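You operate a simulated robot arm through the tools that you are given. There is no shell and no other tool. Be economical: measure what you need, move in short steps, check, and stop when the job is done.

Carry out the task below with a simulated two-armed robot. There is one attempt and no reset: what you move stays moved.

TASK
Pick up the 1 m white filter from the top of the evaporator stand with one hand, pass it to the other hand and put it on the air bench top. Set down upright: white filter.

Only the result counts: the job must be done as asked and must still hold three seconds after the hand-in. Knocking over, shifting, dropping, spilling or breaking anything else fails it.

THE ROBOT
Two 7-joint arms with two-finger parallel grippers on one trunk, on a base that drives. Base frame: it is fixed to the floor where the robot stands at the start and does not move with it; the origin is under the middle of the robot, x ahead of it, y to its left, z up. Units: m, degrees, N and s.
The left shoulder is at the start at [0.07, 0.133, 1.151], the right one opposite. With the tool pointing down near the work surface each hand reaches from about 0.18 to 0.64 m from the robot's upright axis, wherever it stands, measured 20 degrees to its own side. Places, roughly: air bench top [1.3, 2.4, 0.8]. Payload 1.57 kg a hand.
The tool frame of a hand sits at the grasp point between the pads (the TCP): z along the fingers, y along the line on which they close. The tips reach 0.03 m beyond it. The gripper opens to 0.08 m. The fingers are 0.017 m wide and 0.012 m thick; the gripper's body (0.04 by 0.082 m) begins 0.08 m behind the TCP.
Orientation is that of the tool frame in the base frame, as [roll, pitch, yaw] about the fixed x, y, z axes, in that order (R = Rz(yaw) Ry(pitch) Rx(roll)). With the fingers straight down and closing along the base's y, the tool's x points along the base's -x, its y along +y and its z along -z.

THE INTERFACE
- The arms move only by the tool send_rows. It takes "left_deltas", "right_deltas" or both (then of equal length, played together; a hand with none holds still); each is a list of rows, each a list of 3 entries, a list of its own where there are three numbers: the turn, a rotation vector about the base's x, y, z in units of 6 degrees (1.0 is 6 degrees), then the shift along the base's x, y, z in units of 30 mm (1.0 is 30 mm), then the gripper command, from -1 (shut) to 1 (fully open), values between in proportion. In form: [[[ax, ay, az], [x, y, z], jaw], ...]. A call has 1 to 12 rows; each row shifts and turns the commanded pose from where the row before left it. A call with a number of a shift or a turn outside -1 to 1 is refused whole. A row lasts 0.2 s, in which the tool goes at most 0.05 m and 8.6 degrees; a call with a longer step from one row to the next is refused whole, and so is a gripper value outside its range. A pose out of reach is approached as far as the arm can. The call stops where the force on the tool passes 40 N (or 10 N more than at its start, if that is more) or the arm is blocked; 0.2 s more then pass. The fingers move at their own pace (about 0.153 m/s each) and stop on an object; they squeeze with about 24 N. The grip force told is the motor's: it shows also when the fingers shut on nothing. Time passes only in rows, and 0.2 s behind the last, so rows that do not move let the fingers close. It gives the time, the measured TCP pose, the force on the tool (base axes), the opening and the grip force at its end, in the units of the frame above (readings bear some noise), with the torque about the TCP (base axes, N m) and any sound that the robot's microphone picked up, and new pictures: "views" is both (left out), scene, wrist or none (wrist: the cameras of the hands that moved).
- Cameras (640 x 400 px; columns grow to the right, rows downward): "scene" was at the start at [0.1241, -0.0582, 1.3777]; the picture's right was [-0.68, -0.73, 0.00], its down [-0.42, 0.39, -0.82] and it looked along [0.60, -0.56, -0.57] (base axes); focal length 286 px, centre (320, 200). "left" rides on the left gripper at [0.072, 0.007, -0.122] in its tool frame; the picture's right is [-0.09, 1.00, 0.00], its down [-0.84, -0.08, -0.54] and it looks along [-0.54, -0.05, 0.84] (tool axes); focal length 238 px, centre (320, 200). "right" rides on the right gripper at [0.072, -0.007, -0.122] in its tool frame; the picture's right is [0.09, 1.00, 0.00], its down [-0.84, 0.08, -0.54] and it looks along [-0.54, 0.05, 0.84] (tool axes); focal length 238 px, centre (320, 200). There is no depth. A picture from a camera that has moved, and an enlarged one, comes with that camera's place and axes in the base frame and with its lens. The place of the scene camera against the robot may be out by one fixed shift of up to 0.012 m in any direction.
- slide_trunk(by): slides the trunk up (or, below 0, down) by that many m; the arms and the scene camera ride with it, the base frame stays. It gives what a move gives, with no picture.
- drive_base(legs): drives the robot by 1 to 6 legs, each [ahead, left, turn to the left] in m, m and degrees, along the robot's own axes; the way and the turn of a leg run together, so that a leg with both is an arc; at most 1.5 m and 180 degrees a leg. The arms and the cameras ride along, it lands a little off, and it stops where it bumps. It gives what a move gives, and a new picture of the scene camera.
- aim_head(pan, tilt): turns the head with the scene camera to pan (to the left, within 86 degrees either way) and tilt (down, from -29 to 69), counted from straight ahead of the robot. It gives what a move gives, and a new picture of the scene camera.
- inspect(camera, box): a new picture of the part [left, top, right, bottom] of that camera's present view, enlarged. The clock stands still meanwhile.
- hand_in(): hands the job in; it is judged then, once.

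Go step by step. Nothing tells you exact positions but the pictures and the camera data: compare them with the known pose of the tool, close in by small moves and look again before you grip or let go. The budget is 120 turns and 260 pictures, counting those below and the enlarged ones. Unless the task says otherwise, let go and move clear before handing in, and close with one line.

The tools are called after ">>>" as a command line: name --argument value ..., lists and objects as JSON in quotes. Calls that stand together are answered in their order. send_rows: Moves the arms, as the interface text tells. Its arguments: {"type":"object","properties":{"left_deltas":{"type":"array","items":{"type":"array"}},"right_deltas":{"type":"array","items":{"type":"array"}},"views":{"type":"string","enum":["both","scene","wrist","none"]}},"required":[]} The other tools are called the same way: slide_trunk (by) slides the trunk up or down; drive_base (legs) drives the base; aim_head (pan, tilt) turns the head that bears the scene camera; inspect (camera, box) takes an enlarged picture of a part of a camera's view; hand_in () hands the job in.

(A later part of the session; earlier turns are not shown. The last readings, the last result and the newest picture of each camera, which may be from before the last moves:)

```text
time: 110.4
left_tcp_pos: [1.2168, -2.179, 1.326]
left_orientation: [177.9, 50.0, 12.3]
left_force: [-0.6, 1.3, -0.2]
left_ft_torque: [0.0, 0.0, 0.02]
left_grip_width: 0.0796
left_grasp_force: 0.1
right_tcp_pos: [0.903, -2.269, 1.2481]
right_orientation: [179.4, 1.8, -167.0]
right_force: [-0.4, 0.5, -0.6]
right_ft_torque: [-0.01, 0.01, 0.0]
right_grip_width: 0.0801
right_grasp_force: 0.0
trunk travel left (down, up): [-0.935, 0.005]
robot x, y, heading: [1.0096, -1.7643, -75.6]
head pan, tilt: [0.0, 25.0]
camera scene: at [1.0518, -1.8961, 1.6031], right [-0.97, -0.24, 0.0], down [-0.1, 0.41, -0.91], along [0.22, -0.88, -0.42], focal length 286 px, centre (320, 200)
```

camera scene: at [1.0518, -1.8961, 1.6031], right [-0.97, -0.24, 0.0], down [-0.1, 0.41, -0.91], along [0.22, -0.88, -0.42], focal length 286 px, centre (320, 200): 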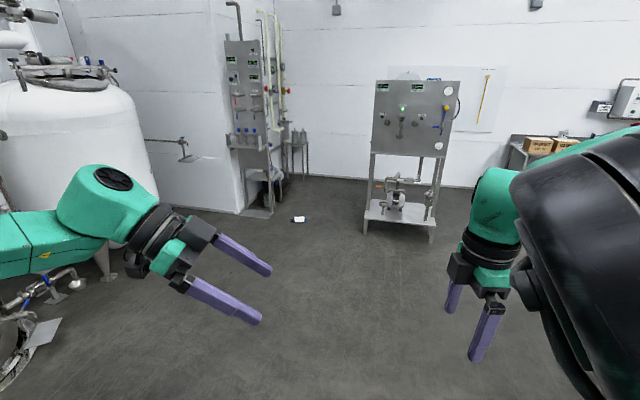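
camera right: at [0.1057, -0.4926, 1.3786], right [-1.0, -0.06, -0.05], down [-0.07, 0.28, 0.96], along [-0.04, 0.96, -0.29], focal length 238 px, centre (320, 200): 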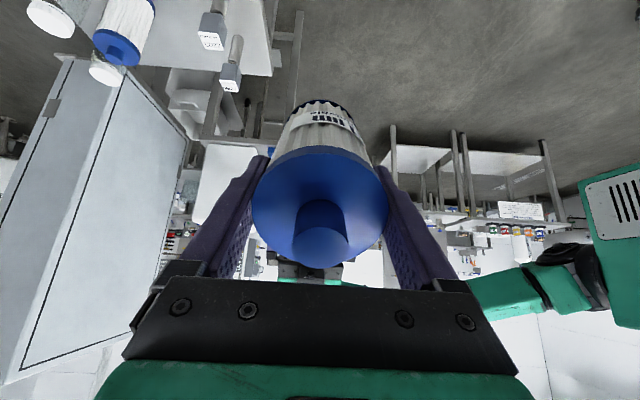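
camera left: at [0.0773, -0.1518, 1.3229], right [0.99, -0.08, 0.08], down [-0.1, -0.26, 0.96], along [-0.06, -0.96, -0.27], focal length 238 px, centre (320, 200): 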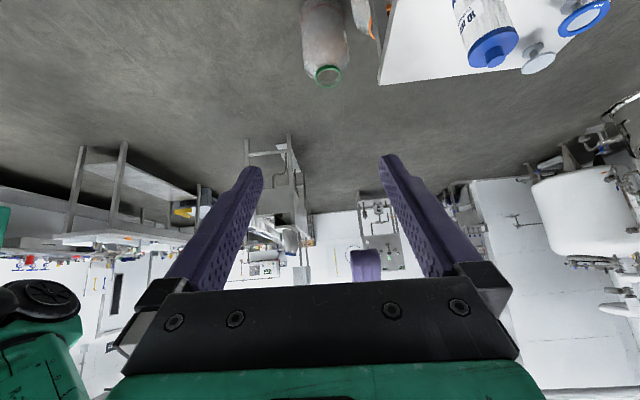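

>>> inspect --camera "scene" --box '[260, 195, 340, 245]'

```text
8.00 times, centred on (300, 220) of scene
camera zoom: at [1.0518, -1.8961, 1.6031], right [-0.97, -0.24, 0.0], down [-0.1, 0.41, -0.91], along [0.22, -0.88, -0.42], focal length 2284 px, centre (480, 40)
```

zoom: 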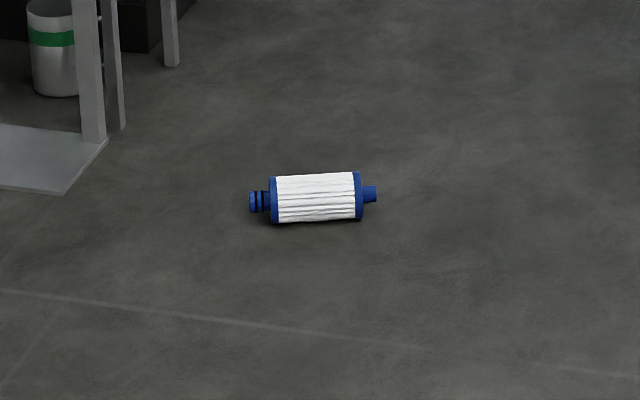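

The filter has come to rest near [1.97, -4.64] with its knob toward -x, in a pocket between two stands. To hold it the right way round for the handover from this side, the right wrist must yaw the other way (camera to the left), so I test that range.

>>> send_rows --right_deltas '[[[0, 0, -1], [0, 0, 0], 1], [[0, 0, -1], [0, 0, 0], 1], [[0, 0, -1], [0, 0, 0], 1], [[0, 0, -1], [0, 0, 0], 1], [[0, 0, -1], [0, 0, 0], 1], [[0, 0, -1], [0, 0, 0], 1], [[0, 0, -1], [0, 0, 0], 1], [[0, 0, -1], [0, 0, 0], 1], [[0, 0, -1], [0, 0, 0], 1], [[0, 0, -1], [0, 0, 0], 1], [[0, 0, -1], [0, 0, 0], 1], [[0, 0, -1], [0, 0, 0], 1]]' --views "none"

>>> send_rows --right_deltas '[[[0, 0, -1], [0, 0, 0], 1], [[0, 0, -1], [0, 0, 0], 1], [[0, 0, -1], [0, 0, 0], 1], [[0, 0, -1], [0, 0, 0], 1], [[0, 0, -1], [0, 0, 0], 1], [[0, 0, -1], [0, 0, 0], 1], [[0, 0, -1], [0, 0, 0], 1], [[0, 0, -1], [0, 0, 0], 1], [[0, 0, -1], [0, 0, 0], 1], [[0, 0, -1], [0, 0, 0], 1], [[0, 0, -1], [0, 0, 0], 1], [[0, 0, -1], [0, 0, 0], 1]]' --views "scene"

```text
time: 113.0
left_tcp_pos: [1.2162, -2.1789, 1.327]
left_orientation: [177.9, 50.2, 12.2]
left_force: [-0.4, 0.3, 1.1]
left_ft_torque: [-0.03, 0.01, 0.03]
left_grip_width: 0.0798
left_grasp_force: 0.1
right_tcp_pos: [0.8992, -2.2694, 1.2469]
right_orientation: [178.2, 1.9, 120.0]
right_force: [-0.4, 0.2, 0.0]
right_ft_torque: [0.02, -0.02, -0.02]
right_grip_width: 0.0801
right_grasp_force: 0.1
trunk travel left (down, up): [-0.935, 0.005]
robot x, y, heading: [1.0075, -1.7637, -76.1]
head pan, tilt: [0.0, 25.0]
```

```text
time: 115.6
left_tcp_pos: [1.2172, -2.1788, 1.3276]
left_orientation: [178.0, 50.1, 12.3]
left_force: [0.0, 0.5, 0.1]
left_ft_torque: [0.01, 0.01, 0.02]
left_grip_width: 0.08
left_grasp_force: 0.0
right_tcp_pos: [0.803, -2.2686, 1.213]
right_orientation: [178.5, 0.5, 48.6]
right_force: [0.4, -0.3, 0.2]
right_ft_torque: [-0.02, 0.0, 0.02]
right_grip_width: 0.0801
right_grasp_force: 0.1
right hand out of reach, approached as far as the arm can: row 9, 10, 11, 12
trunk travel left (down, up): [-0.935, 0.005]
robot x, y, heading: [1.0109, -1.7612, -76.0]
head pan, tilt: [0.0, 25.0]
camera scene: at [1.0516, -1.8965, 1.6031], right [-0.97, -0.24, 0.0], down [-0.1, 0.41, -0.91], along [0.22, -0.88, -0.42], focal length 286 px, centre (320, 200)
```

scene: 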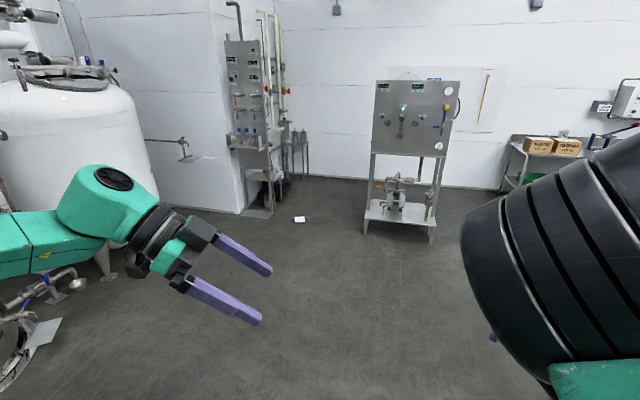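

The right wrist reaches about -55° of yaw, enough since the filter will align itself to the pads when squeezed. I retract the left hand a bit and drive closer.

>>> send_rows --left_deltas '[[[0, 0, 0], [0.7, 0.7, 0], 1], [[0, 0, 0], [0.6, 0.7, 0], 1], [[0, 0, 0], [0.6, 0.7, 0], 1], [[0, 0, 0], [0.6, 0.7, 0], 1]]' --views "none"

>>> drive_base --legs '[[1.4, 0.5, 0]]'

```text
time: 116.6
left_tcp_pos: [1.2921, -2.0916, 1.3265]
left_orientation: [177.9, 50.1, 12.2]
left_force: [-0.7, 0.7, 0.5]
left_ft_torque: [0.03, 0.01, 0.02]
left_grip_width: 0.0801
left_grasp_force: 0.0
right_tcp_pos: [0.8034, -2.2647, 1.2133]
right_orientation: [178.8, 0.7, 48.5]
right_force: [-0.4, 0.1, -0.1]
right_ft_torque: [0.0, 0.01, 0.0]
right_grip_width: 0.0802
right_grasp_force: 0.1
trunk travel left (down, up): [-0.935, 0.005]
robot x, y, heading: [1.0072, -1.7599, -76.2]
head pan, tilt: [0.0, 25.0]
```

```text
time: 124.0
left_tcp_pos: [2.1241, -3.3348, 1.3277]
left_orientation: [177.9, 50.1, 12.4]
left_force: [-0.6, 0.0, 0.4]
left_ft_torque: [0.0, -0.01, 0.0]
left_grip_width: 0.0799
left_grasp_force: 0.0
right_tcp_pos: [1.6349, -3.5117, 1.2128]
right_orientation: [178.6, 0.7, 48.8]
right_force: [0.2, 0.5, -0.4]
right_ft_torque: [-0.01, 0.0, 0.03]
right_grip_width: 0.0801
right_grasp_force: 0.1
trunk travel left (down, up): [-0.935, 0.005]
robot x, y, heading: [1.8375, -3.0021, -75.6]
head pan, tilt: [0.0, 25.0]
camera scene: at [1.8824, -3.1385, 1.6032], right [-0.97, -0.25, 0.0], down [-0.1, 0.41, -0.91], along [0.22, -0.88, -0.42], focal length 286 px, centre (320, 200)
```

scene: 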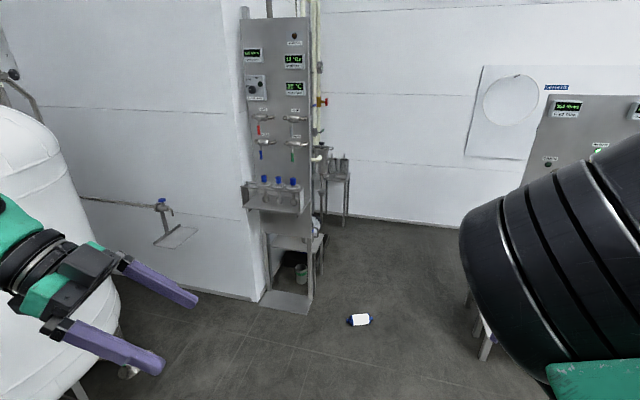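

The filter is at about [1.97, -4.60]. I approach in two steps.

>>> drive_base --legs '[[1.0, 0.07, 0]]'

>>> send_rows --right_deltas '[[[0, 0, 0], [0, 0, 0], 1]]' --views "wrist"

```text
time: 129.2
left_tcp_pos: [2.4459, -4.282, 1.3272]
left_orientation: [177.8, 50.0, 13.0]
left_force: [-0.4, 0.5, 0.0]
left_ft_torque: [-0.01, -0.03, 0.05]
left_grip_width: 0.0801
left_grasp_force: 0.1
right_tcp_pos: [1.9598, -4.4614, 1.2134]
right_orientation: [178.5, 0.5, 49.2]
right_force: [0.2, 0.0, 0.2]
right_ft_torque: [0.02, 0.01, -0.03]
right_grip_width: 0.0801
right_grasp_force: 0.0
trunk travel left (down, up): [-0.935, 0.005]
robot x, y, heading: [2.1588, -3.9576, -75.1]
head pan, tilt: [0.0, 25.0]
camera scene: at [2.2034, -4.0884, 1.6033], right [-0.97, -0.26, 0.0], down [-0.11, 0.41, -0.91], along [0.23, -0.88, -0.42], focal length 286 px, centre (320, 200)
```

scene: 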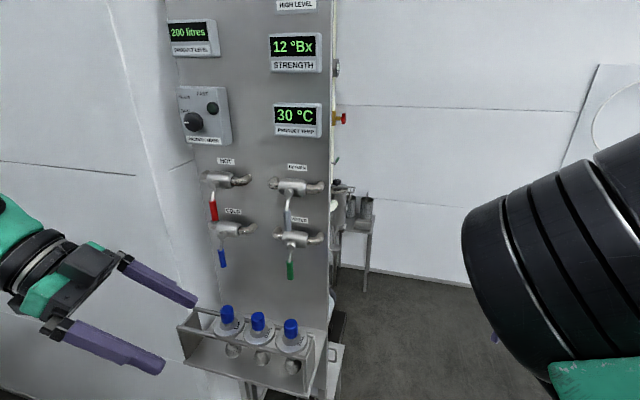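

```text
time: 129.6
left_tcp_pos: [2.448, -4.2843, 1.325]
left_orientation: [178.1, 50.1, 13.1]
left_force: [0.1, -0.2, -0.1]
left_ft_torque: [0.0, 0.01, 0.01]
left_grip_width: 0.0798
left_grasp_force: 0.2
right_tcp_pos: [1.9595, -4.463, 1.2137]
right_orientation: [178.6, 0.3, 49.2]
right_force: [-0.3, -0.4, 0.0]
right_ft_torque: [-0.02, 0.02, -0.01]
right_grip_width: 0.08
right_grasp_force: 0.0
trunk travel left (down, up): [-0.935, 0.005]
robot x, y, heading: [2.1582, -3.9538, -75.2]
head pan, tilt: [0.0, 25.0]
camera right: at [1.9991, -4.4031, 1.3334], right [0.81, -0.58, 0.03], down [-0.5, -0.67, 0.55], along [-0.3, -0.46, -0.84], focal length 238 px, centre (320, 200)
```

right: 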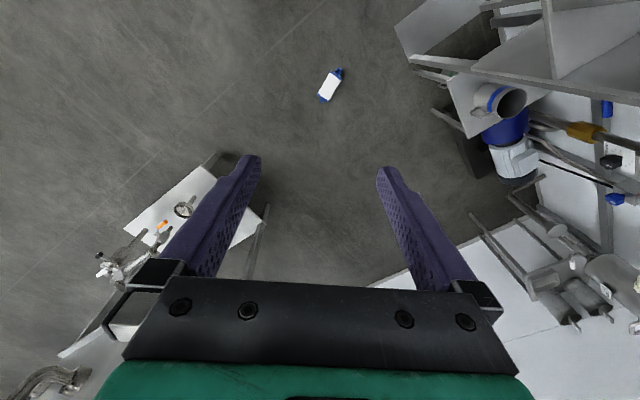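

The filter is at [1.968, -4.595]. The panel shelf is close to my left hand, so I retract that hand further, and check the filter's direction in an enlarged view.

>>> send_rows --left_deltas '[[[0, 0, 0], [-0.2, 0.8, 0], 1], [[0, 0, 0], [-0.2, 0.8, 0], 1], [[0, 0, 0], [-0.2, 0.8, 0], 1], [[0, 0, 0], [-0.2, 0.8, 0], 1]]' --views "none"

>>> inspect --camera "right" --box '[290, 60, 370, 110]'

```text
time: 130.6
left_tcp_pos: [2.4235, -4.1866, 1.3266]
left_orientation: [177.8, 50.1, 12.9]
left_force: [0.3, -0.3, 0.0]
left_ft_torque: [-0.04, 0.0, 0.03]
left_grip_width: 0.0803
left_grasp_force: 0.1
right_tcp_pos: [1.9581, -4.4634, 1.2138]
right_orientation: [178.4, 0.4, 49.1]
right_force: [-0.6, -0.1, 0.5]
right_ft_torque: [-0.01, -0.05, -0.01]
right_grip_width: 0.0802
right_grasp_force: 0.1
trunk travel left (down, up): [-0.935, 0.005]
robot x, y, heading: [2.1598, -3.9545, -75.1]
head pan, tilt: [0.0, 25.0]
```

```text
8.00 times, centred on (330, 85) of right
camera zoom: at [1.9982, -4.4012, 1.3342], right [0.81, -0.58, 0.03], down [-0.5, -0.67, 0.55], along [-0.3, -0.46, -0.83], focal length 1907 px, centre (240, 1120)
```

zoom: 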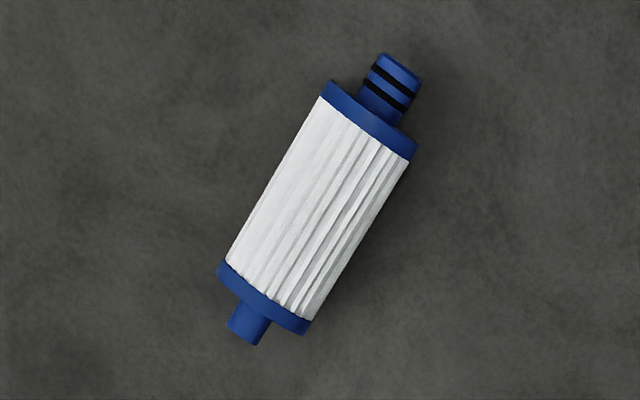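

The knob points the right way, but the filter is about 27° off my tool. I turn the base 15° right at a slightly retreated spot, and lower the trunk there, so the arms pass under the shelf level.

>>> drive_base --legs '[[-0.063, 0.172, 0], [0, 0, -15]]'

>>> slide_trunk --by -0.85

>>> send_rows --right_deltas '[[[0, 0, 0], [0, 0, 0], 1]]' --views "both"

```text
time: 133.0
left_tcp_pos: [2.5075, -4.1425, 1.3258]
left_orientation: [177.8, 50.1, -1.9]
left_force: [0.1, 0.4, -0.8]
left_ft_torque: [-0.04, 0.0, 0.03]
left_grip_width: 0.0798
left_grasp_force: 0.1
right_tcp_pos: [1.9875, -4.2907, 1.2133]
right_orientation: [178.5, 0.5, 34.3]
right_force: [0.1, 0.5, 0.0]
right_ft_torque: [-0.01, 0.0, -0.01]
right_grip_width: 0.0799
right_grasp_force: 0.0
trunk travel left (down, up): [-0.935, 0.005]
robot x, y, heading: [2.3099, -3.8495, -90.1]
head pan, tilt: [0.0, 25.0]
camera scene: at [2.3208, -3.9885, 1.6032], right [-1.0, 0.0, 0.0], down [0.0, 0.42, -0.91], along [0.0, -0.91, -0.42], focal length 286 px, centre (320, 200)
```

scene: 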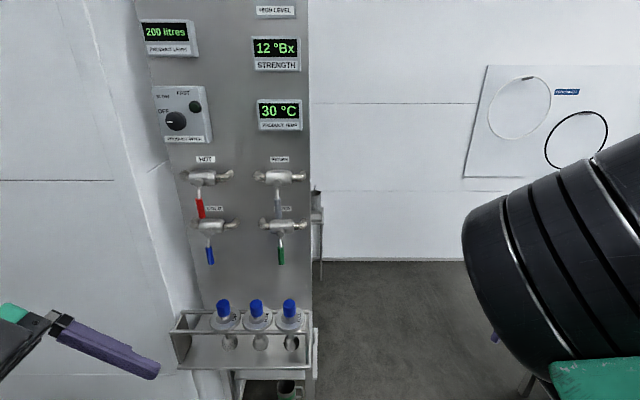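

```text
refused: -0.85 is not a number from -0.4 to 0.4
```

```text
time: 133.4
left_tcp_pos: [2.5053, -4.1436, 1.3268]
left_orientation: [177.9, 50.0, -1.8]
left_force: [-0.6, -0.4, 0.2]
left_ft_torque: [0.02, -0.01, 0.02]
left_grip_width: 0.0801
left_grasp_force: 0.0
right_tcp_pos: [1.9862, -4.2893, 1.2123]
right_orientation: [178.5, 0.3, 34.2]
right_force: [0.2, 0.4, 0.1]
right_ft_torque: [0.01, 0.0, 0.01]
right_grip_width: 0.0799
right_grasp_force: 0.0
trunk travel left (down, up): [-0.935, 0.005]
robot x, y, heading: [2.3122, -3.8493, -89.9]
head pan, tilt: [0.0, 25.0]
camera scene: at [2.3177, -3.9894, 1.6031], right [-1.0, 0.0, 0.0], down [0.0, 0.42, -0.91], along [0.0, -0.91, -0.42], focal length 286 px, centre (320, 200)
camera right: at [2.0396, -4.2417, 1.3332], right [0.64, -0.77, 0.03], down [-0.65, -0.52, 0.55], along [-0.41, -0.36, -0.84], focal length 238 px, centre (320, 200)
```

scene: 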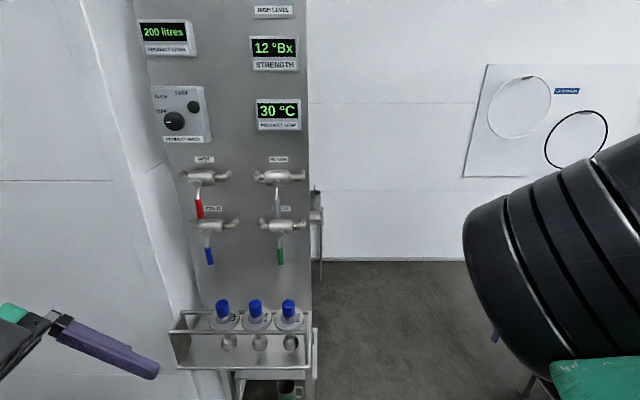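
right: 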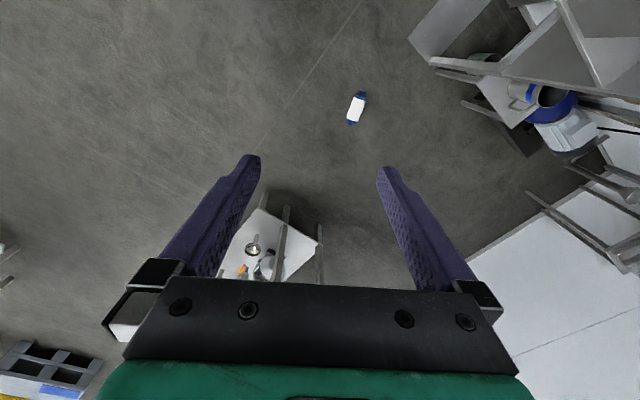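

>>> slide_trunk --by -0.4

>>> slide_trunk --by -0.4

>>> drive_base --legs '[[0.28, 0, 0]]'

>>> send_rows --right_deltas '[[[0, 0, 0], [0, 0, 0], 1]]' --views "wrist"

```text
time: 137.2
left_tcp_pos: [2.5061, -4.1427, 0.927]
left_orientation: [177.9, 50.1, -1.8]
left_force: [0.1, -0.6, 0.0]
left_ft_torque: [-0.03, 0.02, 0.0]
left_grip_width: 0.0797
left_grasp_force: 0.0
right_tcp_pos: [1.987, -4.291, 0.8122]
right_orientation: [178.6, 0.4, 34.3]
right_force: [-0.1, 0.2, 0.2]
right_ft_torque: [0.04, -0.01, -0.06]
right_grip_width: 0.0799
right_grasp_force: 0.0
trunk travel left (down, up): [-0.535, 0.405]
robot x, y, heading: [2.3075, -3.8451, -90.0]
head pan, tilt: [0.0, 25.0]
```

```text
time: 141.1
left_tcp_pos: [2.507, -4.1422, 0.5268]
left_orientation: [178.0, 50.1, -1.8]
left_force: [-0.1, 0.1, 0.1]
left_ft_torque: [0.0, -0.02, 0.03]
left_grip_width: 0.08
left_grasp_force: 0.0
right_tcp_pos: [1.986, -4.291, 0.4125]
right_orientation: [178.5, 0.4, 34.1]
right_force: [0.1, 0.3, 0.1]
right_ft_torque: [0.01, 0.05, 0.0]
right_grip_width: 0.08
right_grasp_force: 0.0
trunk travel left (down, up): [-0.135, 0.805]
robot x, y, heading: [2.3111, -3.8477, -90.1]
head pan, tilt: [0.0, 25.0]
```

```text
time: 143.0
left_tcp_pos: [2.5068, -4.4212, 0.5266]
left_orientation: [178.0, 50.1, -1.8]
left_force: [0.3, 0.3, 0.3]
left_ft_torque: [0.0, 0.0, 0.01]
left_grip_width: 0.0802
left_grasp_force: 0.0
right_tcp_pos: [1.9863, -4.5684, 0.4136]
right_orientation: [178.5, 0.5, 34.2]
right_force: [-0.6, 0.4, -0.2]
right_ft_torque: [0.02, -0.01, 0.01]
right_grip_width: 0.0797
right_grasp_force: 0.0
trunk travel left (down, up): [-0.135, 0.805]
robot x, y, heading: [2.3065, -4.1256, -89.9]
head pan, tilt: [0.0, 25.0]
camera scene: at [2.3188, -4.2671, 0.8031], right [-1.0, 0.0, 0.0], down [0.0, 0.42, -0.91], along [0.0, -0.91, -0.42], focal length 286 px, centre (320, 200)
```

scene: 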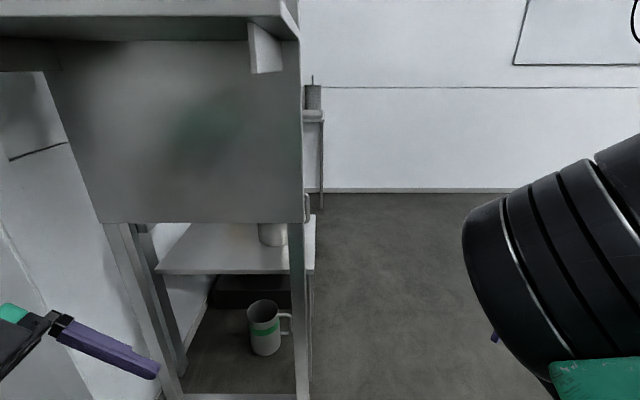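

```text
time: 143.4
left_tcp_pos: [2.5061, -4.4209, 0.5278]
left_orientation: [177.9, 50.1, -1.9]
left_force: [0.2, 0.2, -0.6]
left_ft_torque: [0.02, -0.02, -0.01]
left_grip_width: 0.0798
left_grasp_force: 0.1
right_tcp_pos: [1.9868, -4.5695, 0.4118]
right_orientation: [178.6, 0.4, 34.2]
right_force: [0.0, 1.0, 0.8]
right_ft_torque: [-0.01, -0.01, -0.01]
right_grip_width: 0.0796
right_grasp_force: 0.1
trunk travel left (down, up): [-0.135, 0.805]
robot x, y, heading: [2.3096, -4.1256, -90.1]
head pan, tilt: [0.0, 25.0]
camera right: at [2.0405, -4.5194, 0.5335], right [0.64, -0.77, 0.03], down [-0.65, -0.52, 0.55], along [-0.41, -0.37, -0.84], focal length 238 px, centre (320, 200)
```

right: 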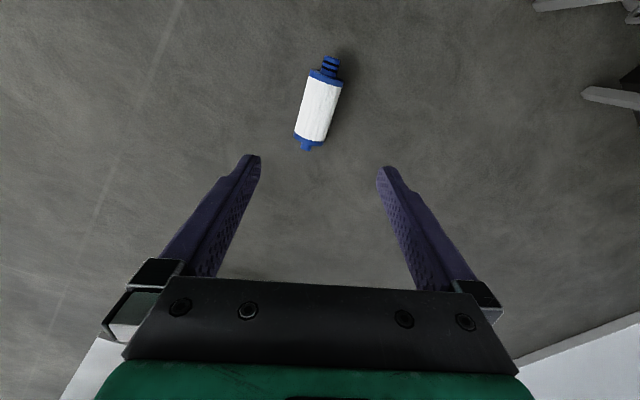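

The filter body is centred at about [1.964, -4.596], 11° off my tool, which is fine. I lower the trunk the rest of the way and bring the right hand down toward it.

>>> slide_trunk --by -0.13

>>> send_rows --right_deltas '[[[0, 0, -0.3], [-0.05, -0.2, -0.8], 1], [[0, 0, -0.3], [-0.05, -0.2, -0.8], 1], [[0, 0, -0.3], [-0.05, -0.2, -0.8], 1], [[0, 0, 0], [0, 0, -0.9], 1], [[0, 0, 0], [0, 0, -0.9], 1], [[0, 0, 0], [0, 0, 0], 1]]' --views "wrist"

```text
time: 145.0
left_tcp_pos: [2.5054, -4.4213, 0.396]
left_orientation: [177.9, 50.1, -1.8]
left_force: [-1.2, -0.2, 0.4]
left_ft_torque: [0.01, -0.01, -0.02]
left_grip_width: 0.08
left_grasp_force: 0.0
right_tcp_pos: [1.9863, -4.5687, 0.2826]
right_orientation: [178.5, 0.3, 34.2]
right_force: [-1.1, 0.5, -0.5]
right_ft_torque: [0.0, 0.0, 0.02]
right_grip_width: 0.0801
right_grasp_force: 0.0
trunk travel left (down, up): [-0.005, 0.935]
robot x, y, heading: [2.3103, -4.1261, -89.9]
head pan, tilt: [0.0, 25.0]
```

```text
time: 146.4
left_tcp_pos: [2.507, -4.4209, 0.3964]
left_orientation: [177.9, 50.2, -1.8]
left_force: [-0.6, 0.9, 0.0]
left_ft_torque: [0.02, -0.02, -0.01]
left_grip_width: 0.0799
left_grasp_force: 0.1
right_tcp_pos: [1.9825, -4.5862, 0.158]
right_orientation: [178.5, 0.4, 28.9]
right_force: [-0.5, -0.3, -0.2]
right_ft_torque: [0.04, 0.01, -0.02]
right_grip_width: 0.0799
right_grasp_force: 0.1
trunk travel left (down, up): [-0.005, 0.935]
robot x, y, heading: [2.3109, -4.13, -89.8]
head pan, tilt: [0.0, 25.0]
camera right: at [2.041, -4.5423, 0.2777], right [0.56, -0.83, 0.03], down [-0.7, -0.46, 0.55], along [-0.44, -0.33, -0.84], focal length 238 px, centre (320, 200)
```

right: 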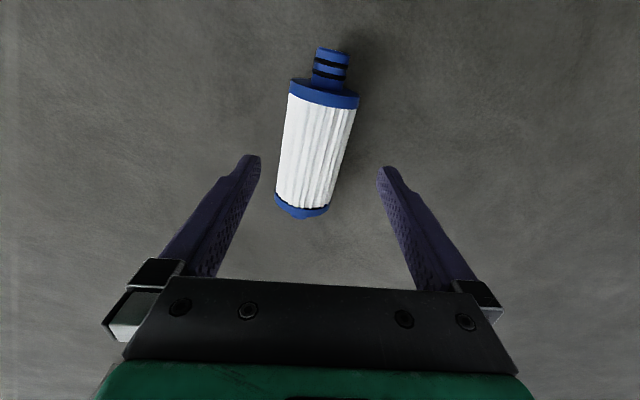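

Alignment is good. I lower to the grasp height with a small correction and check before closing.

>>> send_rows --right_deltas '[[[0, 0, -0.4], [0.03, -0.05, -0.8], 1], [[0, 0, -0.4], [0.03, -0.05, -0.8], 1], [[0, 0, 0], [0, 0, -0.8], 1], [[0, 0, 0], [0, 0, -0.7], 1], [[0, 0, 0], [0, 0, 0], 1]]' --views "wrist"

```text
time: 147.6
left_tcp_pos: [2.5059, -4.4218, 0.3974]
left_orientation: [178.0, 50.1, -1.8]
left_force: [0.9, -0.2, -0.1]
left_ft_torque: [0.02, 0.01, -0.01]
left_grip_width: 0.0799
left_grasp_force: 0.1
right_tcp_pos: [1.9842, -4.5901, 0.0629]
right_orientation: [178.5, 0.4, 24.1]
right_force: [0.0, 0.4, 0.4]
right_ft_torque: [-0.03, 0.01, -0.05]
right_grip_width: 0.08
right_grasp_force: 0.2
trunk travel left (down, up): [-0.005, 0.935]
robot x, y, heading: [2.3107, -4.1256, -90.3]
head pan, tilt: [0.0, 25.0]
camera right: at [2.0457, -4.5512, 0.1842], right [0.49, -0.87, 0.03], down [-0.74, -0.4, 0.55], along [-0.47, -0.29, -0.84], focal length 238 px, centre (320, 200)
```

right: 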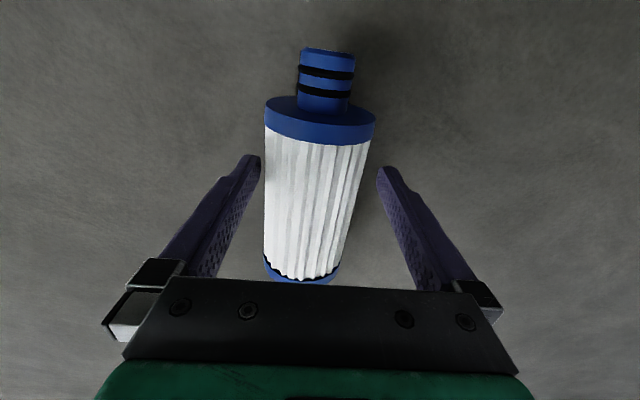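

>>> send_rows --right_deltas '[[[0, 0, 0], [0, 0, -0.45], 1], [[0, 0, 0], [0, 0, -0.4], 1], [[0, 0, 0], [0, 0, 0], 0.6], [[0, 0, 0], [0, 0, 0], 0.2], [[0, 0, 0], [0, 0, 0], -1], [[0, 0, 0], [0, 0, 0], -1], [[0, 0, 0], [0, 0, 0], -1]]' --views "wrist"

```text
time: 149.2
left_tcp_pos: [2.5057, -4.4206, 0.3967]
left_orientation: [177.9, 50.2, -1.8]
left_force: [0.3, 0.7, -0.5]
left_ft_torque: [0.04, 0.01, -0.02]
left_grip_width: 0.0803
left_grasp_force: 0.0
right_tcp_pos: [1.9836, -4.5893, 0.0376]
right_orientation: [178.5, 0.4, 24.1]
right_force: [-1.2, -0.4, -0.5]
right_ft_torque: [-0.04, 0.07, 0.01]
right_grip_width: 0.067
right_grasp_force: 23.7
trunk travel left (down, up): [-0.005, 0.935]
robot x, y, heading: [2.311, -4.1261, -90.1]
head pan, tilt: [0.0, 25.0]
camera right: at [2.0459, -4.551, 0.1587], right [0.49, -0.87, 0.03], down [-0.74, -0.4, 0.55], along [-0.47, -0.29, -0.84], focal length 238 px, centre (320, 200)
```

right: 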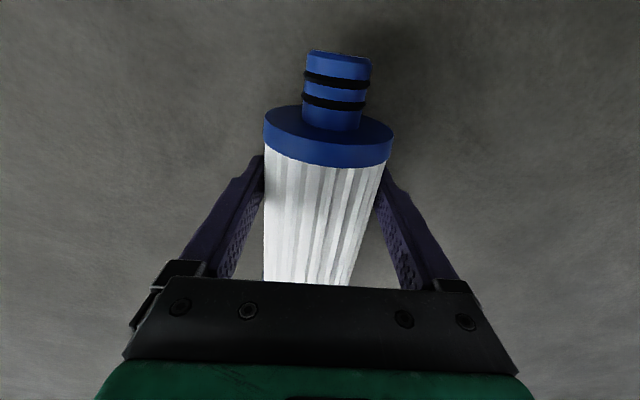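

Gripped at 67 mm. I lift, back away from the stand, and raise the trunk.

>>> send_rows --right_deltas '[[[0, 0, 0], [0, 0, 0.5], -1], [[0, 0, 0], [0, 0, 0.8], -1], [[0, 0, 0], [0, 0, 0.9], -1], [[0, 0, 0], [0, 0, 0.9], -1], [[0, 0, 0], [0, 0, 0.9], -1], [[0, 0, 0], [0, 0, 0.9], -1], [[0, 0, 0], [0, 0, 0.9], -1], [[0, 0, 0], [0, 0, 0.9], -1], [[0, 0, 0], [0, 0, 0.9], -1], [[0, 0, 0], [0, 0, 0], -1]]' --views "wrist"

>>> drive_base --legs '[[-0.9, -0.3, 0]]'

>>> slide_trunk --by 0.4

>>> slide_trunk --by 0.4

>>> slide_trunk --by 0.13

```text
time: 151.4
left_tcp_pos: [2.5061, -4.4205, 0.397]
left_orientation: [177.8, 50.1, -1.8]
left_force: [0.1, 0.4, 0.4]
left_ft_torque: [0.01, -0.03, 0.01]
left_grip_width: 0.08
left_grasp_force: 0.0
right_tcp_pos: [1.9546, -4.5687, 0.2545]
right_orientation: [178.4, 0.2, 24.3]
right_force: [-1.1, 0.2, -2.2]
right_ft_torque: [0.01, -0.04, 0.0]
right_grip_width: 0.0667
right_grasp_force: 23.5
right hand out of reach, approached as far as the arm can: row 5, 6, 7, 8, 9
trunk travel left (down, up): [-0.005, 0.935]
robot x, y, heading: [2.3097, -4.1304, -89.8]
head pan, tilt: [0.0, 25.0]
camera right: at [2.017, -4.5288, 0.3757], right [0.49, -0.87, 0.03], down [-0.74, -0.4, 0.55], along [-0.47, -0.29, -0.84], focal length 238 px, centre (320, 200)
```

right: 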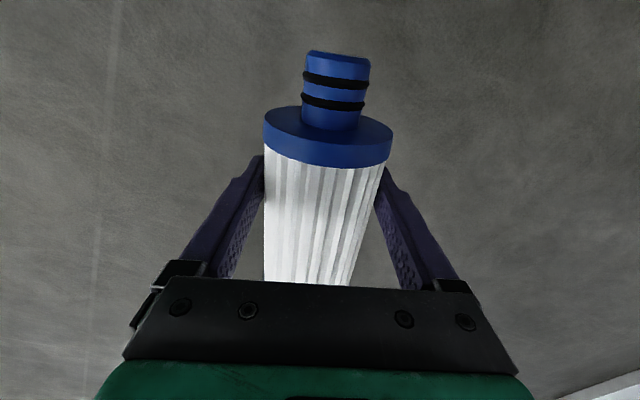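

```text
time: 156.3
left_tcp_pos: [2.205, -3.5226, 0.3958]
left_orientation: [177.9, 50.1, -1.3]
left_force: [-0.3, 0.0, -0.1]
left_ft_torque: [0.0, -0.02, 0.02]
left_grip_width: 0.08
left_grasp_force: 0.0
right_tcp_pos: [1.6556, -3.674, 0.2545]
right_orientation: [178.5, 0.3, 24.7]
right_force: [-1.2, -0.6, -1.9]
right_ft_torque: [0.03, -0.02, 0.0]
right_grip_width: 0.0665
right_grasp_force: 24.0
trunk travel left (down, up): [-0.005, 0.935]
robot x, y, heading: [2.0063, -3.2302, -89.5]
head pan, tilt: [0.0, 25.0]
camera scene: at [2.0167, -3.3707, 0.6731], right [-1.0, -0.01, 0.0], down [0.0, 0.42, -0.91], along [0.01, -0.91, -0.42], focal length 286 px, centre (320, 200)
```

scene: 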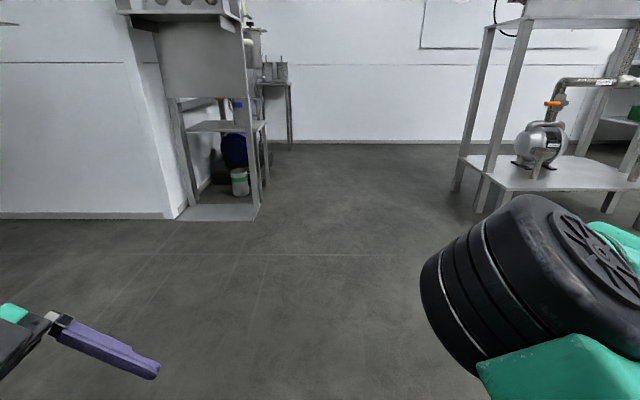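

```text
time: 160.2
left_tcp_pos: [2.2053, -3.5226, 0.7968]
left_orientation: [177.9, 50.2, -1.4]
left_force: [-0.2, 0.1, 0.0]
left_ft_torque: [0.02, 0.0, -0.01]
left_grip_width: 0.0799
left_grasp_force: 0.0
right_tcp_pos: [1.6559, -3.6756, 0.6537]
right_orientation: [178.5, 0.3, 24.5]
right_force: [0.1, -0.4, -1.9]
right_ft_torque: [0.05, -0.03, -0.01]
right_grip_width: 0.0664
right_grasp_force: 23.9
trunk travel left (down, up): [-0.405, 0.535]
robot x, y, heading: [2.0067, -3.2303, -89.5]
head pan, tilt: [0.0, 25.0]
```

```text
time: 164.0
left_tcp_pos: [2.2053, -3.5232, 1.195]
left_orientation: [177.9, 50.1, -1.3]
left_force: [0.6, 0.3, 0.1]
left_ft_torque: [0.01, 0.02, -0.01]
left_grip_width: 0.08
left_grasp_force: 0.0
right_tcp_pos: [1.656, -3.6743, 1.0543]
right_orientation: [178.4, 0.3, 24.6]
right_force: [-0.4, 0.5, -3.0]
right_ft_torque: [0.02, -0.07, -0.02]
right_grip_width: 0.0661
right_grasp_force: 24.4
trunk travel left (down, up): [-0.805, 0.135]
robot x, y, heading: [2.0058, -3.2325, -89.7]
head pan, tilt: [0.0, 25.0]
```

```text
time: 165.6
left_tcp_pos: [2.2058, -3.5234, 1.3278]
left_orientation: [177.8, 50.0, -1.4]
left_force: [0.5, 0.0, 0.4]
left_ft_torque: [-0.01, 0.01, 0.01]
left_grip_width: 0.0801
left_grasp_force: 0.1
right_tcp_pos: [1.6559, -3.6749, 1.1844]
right_orientation: [178.4, 0.3, 24.6]
right_force: [-0.3, -0.2, -2.0]
right_ft_torque: [0.07, -0.05, 0.01]
right_grip_width: 0.0665
right_grasp_force: 23.9
trunk travel left (down, up): [-0.935, 0.005]
robot x, y, heading: [2.0038, -3.2318, -89.5]
head pan, tilt: [0.0, 25.0]
```

The filter is held firmly. I turn the robot to heading 0 in the open area and then yaw the right wrist back to the handover yaw.

>>> drive_base --legs '[[0, 0, 89.5], [-0.5, 0.3, 0]]'

>>> send_rows --right_deltas '[[[0, 0, 1], [0, 0, 0.2], -1], [[0, 0, 1], [0, 0, 0.2], -1], [[0, 0, 1], [0, 0, 0.2], -1], [[0, 0, 1], [0, 0, 0.2], -1], [[0, 0, 1], [0, 0.1, 0.2], -1], [[0, 0, 1], [0, 0.2, 0.2], -1], [[0, 0, 1], [0, 0.5, 0.2], -1], [[0, 0, 1], [0, 0.5, 0.2], -1], [[0, 0, 1], [0, 0.5, 0.2], -1], [[0, 0, 1], [0, 0.5, 0.2], -1], [[0, 0, 1], [0, 0.5, 0.1], -1], [[0, 0, 1], [0, 0.5, 0], -1]]' --views "none"

>>> send_rows --right_deltas '[[[0, 0, 1], [0, 0, 0], -1], [[0, 0, 1], [0, 0, 0], -1], [[0, 0, 1], [0, 0, 0], -1], [[0, 0, 1], [0, 0, 0], -1], [[0, 0, 1], [0, 0, 0], -1], [[0, 0, 1], [0, 0, 0], -1], [[0, 0, 1], [0, 0, 0], -1], [[0, 0, 1], [0, 0, 0], -1], [[0, 0, 1], [0, 0, 0], -1], [[0, 0, 1], [0, 0, 0], -1], [[0, 0, 1], [0, 0, 0], -1], [[0, 0, 1], [0, 0, 0], -1]]' --views "scene"

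```text
time: 172.7
left_tcp_pos: [1.8027, -2.7337, 1.3261]
left_orientation: [178.1, 50.0, 87.9]
left_force: [0.3, -0.3, -0.4]
left_ft_torque: [-0.04, 0.03, -0.03]
left_grip_width: 0.0796
left_grasp_force: 0.0
right_tcp_pos: [1.9463, -3.285, 1.1834]
right_orientation: [178.4, 0.2, 114.0]
right_force: [0.2, -0.1, -2.0]
right_ft_torque: [0.06, 0.07, -0.04]
right_grip_width: 0.0665
right_grasp_force: 24.2
trunk travel left (down, up): [-0.935, 0.005]
robot x, y, heading: [1.5056, -2.9301, -0.5]
head pan, tilt: [0.0, 25.0]
camera scene: at [1.66, -2.9273, 1.6029], right [-0.01, -1.0, 0.0], down [-0.42, 0.0, -0.91], along [0.91, 0.0, -0.42], focal length 286 px, centre (320, 200)
```

scene: 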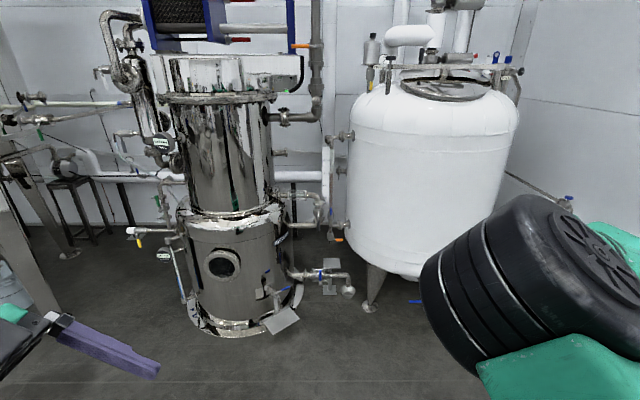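

```text
time: 175.3
left_tcp_pos: [1.8013, -2.7311, 1.3271]
left_orientation: [177.9, 50.1, 87.9]
left_force: [0.7, 0.1, 0.4]
left_ft_torque: [0.04, -0.02, -0.01]
left_grip_width: 0.08
left_grasp_force: 0.0
right_tcp_pos: [1.9441, -3.1884, 1.2458]
right_orientation: [177.4, 0.2, -174.8]
right_force: [0.1, -1.5, -2.6]
right_ft_torque: [-0.01, 0.08, -0.01]
right_grip_width: 0.0664
right_grasp_force: 23.5
trunk travel left (down, up): [-0.935, 0.005]
robot x, y, heading: [1.5048, -2.9275, -0.6]
head pan, tilt: [0.0, 25.0]
```

```text
time: 177.9
left_tcp_pos: [1.8012, -2.7314, 1.3267]
left_orientation: [177.9, 50.1, 87.9]
left_force: [0.1, -0.3, -0.5]
left_ft_torque: [-0.02, 0.0, 0.0]
left_grip_width: 0.0804
left_grasp_force: 0.0
right_tcp_pos: [1.9449, -3.1865, 1.2459]
right_orientation: [178.2, 1.4, -102.6]
right_force: [-0.3, 0.6, -1.2]
right_ft_torque: [-0.01, 0.01, -0.02]
right_grip_width: 0.0664
right_grasp_force: 24.3
trunk travel left (down, up): [-0.935, 0.005]
robot x, y, heading: [1.5061, -2.928, -0.2]
head pan, tilt: [0.0, 25.0]
camera scene: at [1.6579, -2.9259, 1.6031], right [-0.01, -1.0, 0.0], down [-0.42, 0.0, -0.91], along [0.91, 0.0, -0.42], focal length 286 px, centre (320, 200)
```

scene: 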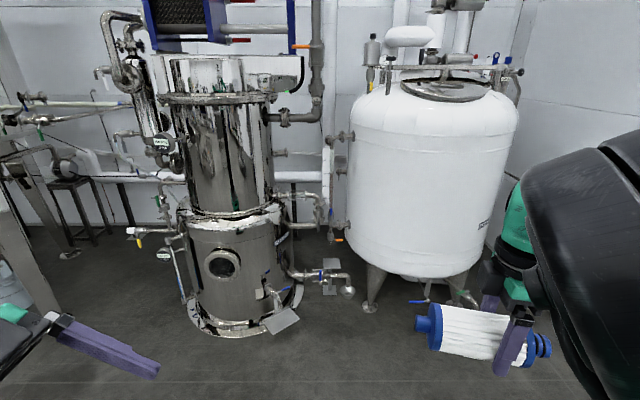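

The filter is in the right hand with the knob to my left, as wanted. Now I tilt the right hand to about 60° and move to the tested handover pose.

>>> send_rows --right_deltas '[[[0, 0, 1], [0.1, 0, 0], -1], [[0, 0, 1], [0.1, 0, 0], -1], [[1, 0, 0], [0.1, 0.5, 0], -1], [[1, 0, 0], [0.1, 0.5, 0], -1], [[1, 0, 0], [0.1, 0.5, 0], -1], [[1, 0, 0], [0.1, 0.5, 0], -1], [[1, 0, 0], [0.1, 0.6, 0], -1], [[1, 0, 0], [0.1, 0.6, 0], -1], [[1, 0, 0], [0.1, 0.6, 0], -1], [[1, 0, 0], [0, 0.6, 0], -1], [[1, 0, 0], [0, 0.6, 0], -1], [[0.9, 0, 0], [0, 0.6, 0], -1]]' --views "none"

>>> aim_head --pan 0 --tilt 50

```text
time: 180.5
left_tcp_pos: [1.8026, -2.7314, 1.3268]
left_orientation: [178.0, 50.1, 87.9]
left_force: [0.3, 0.2, -0.2]
left_ft_torque: [-0.02, 0.0, -0.01]
left_grip_width: 0.0799
left_grasp_force: 0.1
right_tcp_pos: [1.973, -3.015, 1.2477]
right_orientation: [178.1, 59.8, -90.3]
right_force: [-0.3, -0.5, -2.6]
right_ft_torque: [-0.03, -0.01, 0.0]
right_grip_width: 0.0667
right_grasp_force: 24.2
trunk travel left (down, up): [-0.935, 0.005]
robot x, y, heading: [1.5068, -2.9269, -0.6]
head pan, tilt: [0.0, 25.0]
```

```text
time: 181.4
left_tcp_pos: [1.8015, -2.7325, 1.3256]
left_orientation: [177.9, 50.1, 87.8]
left_force: [-0.5, -0.3, 0.4]
left_ft_torque: [0.0, 0.02, 0.02]
left_grip_width: 0.0801
left_grasp_force: 0.1
right_tcp_pos: [1.9724, -3.0169, 1.2478]
right_orientation: [178.2, 59.7, -90.4]
right_force: [0.8, 0.7, -1.4]
right_ft_torque: [-0.01, 0.0, -0.01]
right_grip_width: 0.0664
right_grasp_force: 23.5
trunk travel left (down, up): [-0.935, 0.005]
robot x, y, heading: [1.509, -2.9229, -0.2]
head pan, tilt: [0.0, 50.0]
camera scene: at [1.6427, -2.9259, 1.5657], right [-0.01, -1.0, 0.0], down [-0.77, 0.0, -0.64], along [0.64, 0.0, -0.77], focal length 286 px, centre (320, 200)
```

scene: 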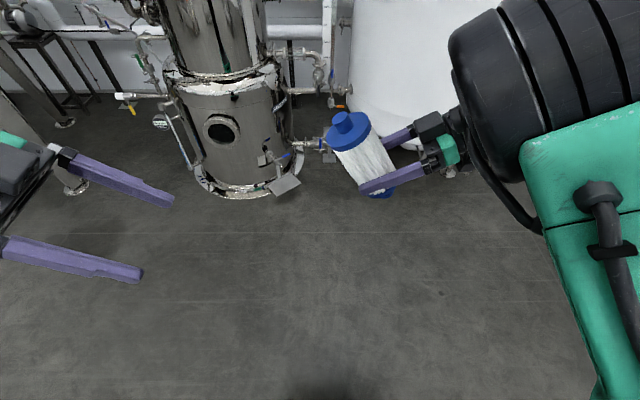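

The handover pose is good: the cap and knob are free and face up-left. I bring the left hand to a pre-grasp point facing the cap, to be centred at about [1.973, -2.982, 1.308].

>>> send_rows --left_deltas '[[[0, 0, 0], [0.7, -0.5, 0.25], 1], [[0, 0, 0], [0.7, -0.5, 0.25], 1], [[0, 0, 0], [0.7, -0.5, 0.25], 1], [[0, 0, 0], [0.7, -0.5, 0.25], 1], [[0, 0, 0], [0.7, -0.5, 0.25], 1], [[0, 0, 0], [0.7, -0.5, 0.25], 1], [[0, 0, 0], [0.7, -0.5, 0.25], 1], [[0, 0, 0], [0.7, -0.5, 0.25], 1], [[0, 0, 0], [0, 0, 0], 1]]' --views "both"

```text
time: 183.4
left_tcp_pos: [1.9712, -2.8519, 1.3871]
left_orientation: [177.9, 50.1, 87.8]
left_force: [-0.5, 1.3, -0.2]
left_ft_torque: [0.0, -0.01, -0.02]
left_grip_width: 0.0803
left_grasp_force: 0.1
right_tcp_pos: [1.9723, -3.0165, 1.2474]
right_orientation: [178.1, 59.7, -90.3]
right_force: [0.2, -0.2, -2.7]
right_ft_torque: [-0.01, 0.01, 0.01]
right_grip_width: 0.0664
right_grasp_force: 23.9
trunk travel left (down, up): [-0.935, 0.005]
robot x, y, heading: [1.5078, -2.9248, -0.3]
head pan, tilt: [0.0, 50.0]
camera scene: at [1.6428, -2.9256, 1.5656], right [-0.01, -1.0, 0.0], down [-0.77, 0.0, -0.64], along [0.64, 0.0, -0.77], focal length 286 px, centre (320, 200)
camera left: at [1.9784, -2.7112, 1.411], right [0.99, -0.07, 0.09], down [-0.1, -0.12, 0.99], along [-0.06, -0.99, -0.13], focal length 238 px, centre (320, 200)
```

scene: 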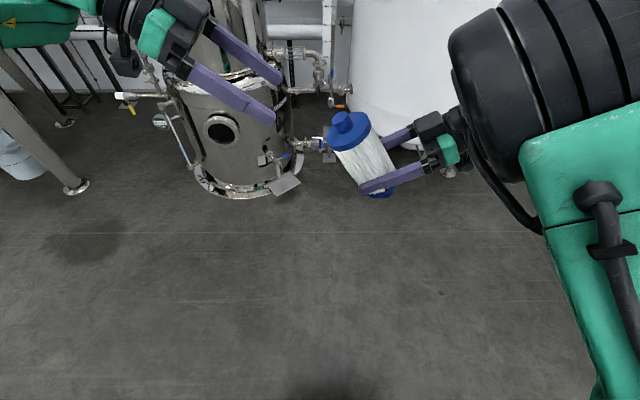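
left: 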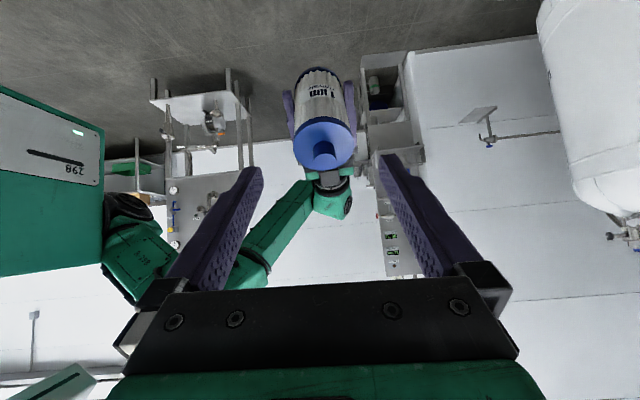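

The cap lines up with the left jaws as predicted. I approach two-thirds of the way and re-check.

>>> send_rows --left_deltas '[[[0, 0, 0], [0, -0.6, -0.37], 1], [[0, 0, 0], [0, -0.6, -0.37], 1], [[0, 0, 0], [0, -0.6, -0.37], 1], [[0, 0, 0], [0, -0.6, -0.37], 1], [[0, 0, 0], [0, 0, 0], 1]]' --views "wrist"

```text
time: 184.6
left_tcp_pos: [1.9703, -2.9255, 1.3418]
left_orientation: [178.0, 50.1, 87.8]
left_force: [-0.1, -0.2, 0.2]
left_ft_torque: [0.02, 0.01, 0.0]
left_grip_width: 0.0796
left_grasp_force: 0.1
right_tcp_pos: [1.9726, -3.0164, 1.2469]
right_orientation: [178.1, 59.7, -90.2]
right_force: [0.3, -0.5, -1.4]
right_ft_torque: [-0.03, 0.01, -0.02]
right_grip_width: 0.0662
right_grasp_force: 23.7
trunk travel left (down, up): [-0.935, 0.005]
robot x, y, heading: [1.5069, -2.9344, -0.3]
head pan, tilt: [0.0, 50.0]
camera left: at [1.9779, -2.7844, 1.3659], right [0.99, -0.07, 0.09], down [-0.1, -0.12, 0.99], along [-0.06, -0.99, -0.13], focal length 238 px, centre (320, 200)
```

left: 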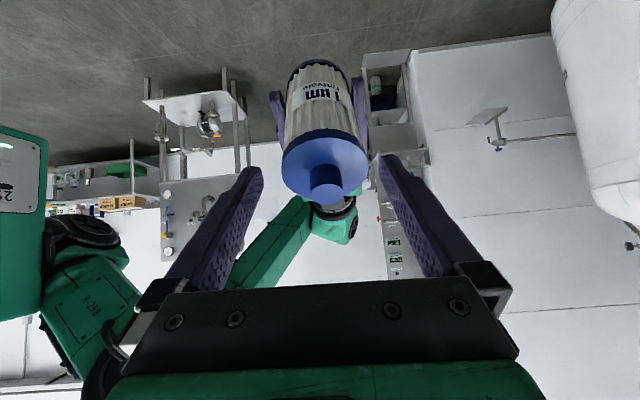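

The cap is about 4 mm toward +x; I correct and finish the approach.

>>> send_rows --left_deltas '[[[0, 0, 0], [0.12, -0.3, -0.19], 1], [[0, 0, 0], [0, -0.4, -0.25], 1], [[0, 0, 0], [0, 0, 0], 1]]' --views "wrist"

>>> inspect --camera "scene" --box '[260, 50, 480, 220]'

```text
time: 185.4
left_tcp_pos: [1.9746, -2.9457, 1.3292]
left_orientation: [177.9, 50.1, 87.8]
left_force: [0.3, 0.3, 0.0]
left_ft_torque: [0.02, 0.02, 0.0]
left_grip_width: 0.0799
left_grasp_force: 0.0
right_tcp_pos: [1.9721, -3.0157, 1.2486]
right_orientation: [178.1, 59.6, -90.2]
right_force: [0.0, 0.0, -1.9]
right_ft_torque: [-0.02, -0.01, 0.01]
right_grip_width: 0.0662
right_grasp_force: 23.6
trunk travel left (down, up): [-0.935, 0.005]
robot x, y, heading: [1.5049, -2.9249, -0.1]
head pan, tilt: [0.0, 50.0]
camera left: at [1.9805, -2.8048, 1.3528], right [0.99, -0.07, 0.09], down [-0.1, -0.12, 0.99], along [-0.06, -0.99, -0.13], focal length 238 px, centre (320, 200)
```

left: 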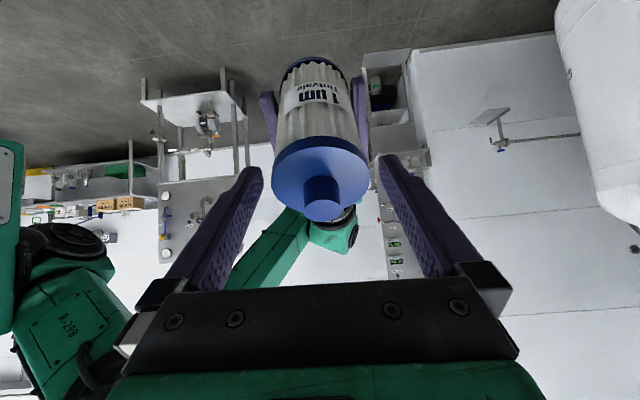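

```text
2.35 times, centred on (370, 135) of scene
camera zoom: at [1.6424, -2.9256, 1.5657], right [-0.01, -1.0, 0.0], down [-0.77, 0.0, -0.64], along [0.64, 0.0, -0.77], focal length 672 px, centre (202, 353)
```

zoom: 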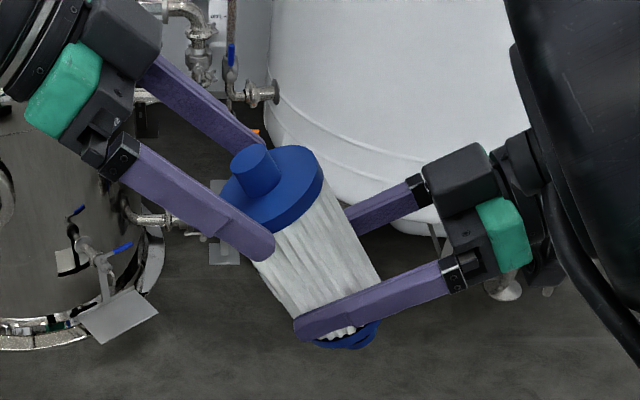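

Centred now, with the fingertips beginning to straddle the cap. I continue the last 36 mm.

>>> send_rows --left_deltas '[[[0, 0, 0], [0, -0.4, -0.22], 1], [[0, 0, 0], [0, -0.4, -0.22], 1], [[0, 0, 0], [0, -0.3, -0.2], 1], [[0, 0, 0], [0, 0, 0], 1]]' --views "wrist"

>>> inspect --camera "scene" --box '[260, 50, 480, 220]'

```text
time: 186.4
left_tcp_pos: [1.9743, -2.9778, 1.3093]
left_orientation: [177.8, 50.2, 87.8]
left_force: [-0.3, -1.1, 0.2]
left_ft_torque: [-0.05, -0.03, -0.01]
left_grip_width: 0.0803
left_grasp_force: 0.2
right_tcp_pos: [1.9728, -3.0155, 1.2477]
right_orientation: [178.1, 59.8, -90.3]
right_force: [-0.4, -0.6, -2.2]
right_ft_torque: [-0.05, 0.0, 0.0]
right_grip_width: 0.066
right_grasp_force: 23.6
trunk travel left (down, up): [-0.935, 0.005]
robot x, y, heading: [1.504, -2.9247, -0.4]
head pan, tilt: [0.0, 50.0]
camera left: at [1.9809, -2.8377, 1.3335], right [0.99, -0.07, 0.09], down [-0.1, -0.12, 0.99], along [-0.06, -0.99, -0.13], focal length 238 px, centre (320, 200)
```

left: 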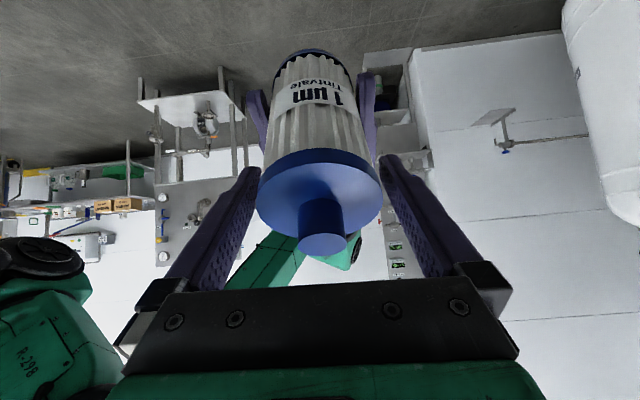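

```text
2.35 times, centred on (370, 135) of scene
camera zoom: at [1.6428, -2.9257, 1.5656], right [-0.01, -1.0, 0.0], down [-0.77, 0.0, -0.64], along [0.64, 0.0, -0.77], focal length 672 px, centre (202, 353)
```

zoom: 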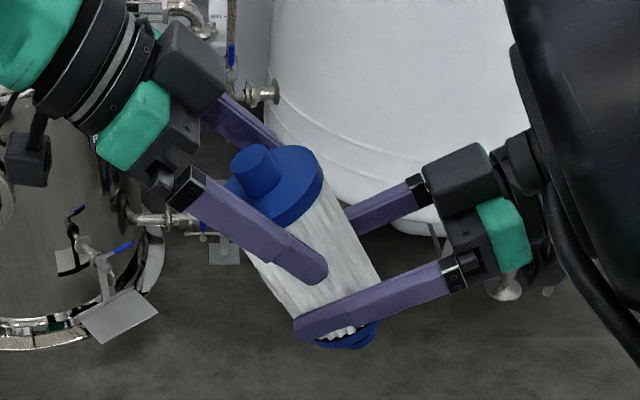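

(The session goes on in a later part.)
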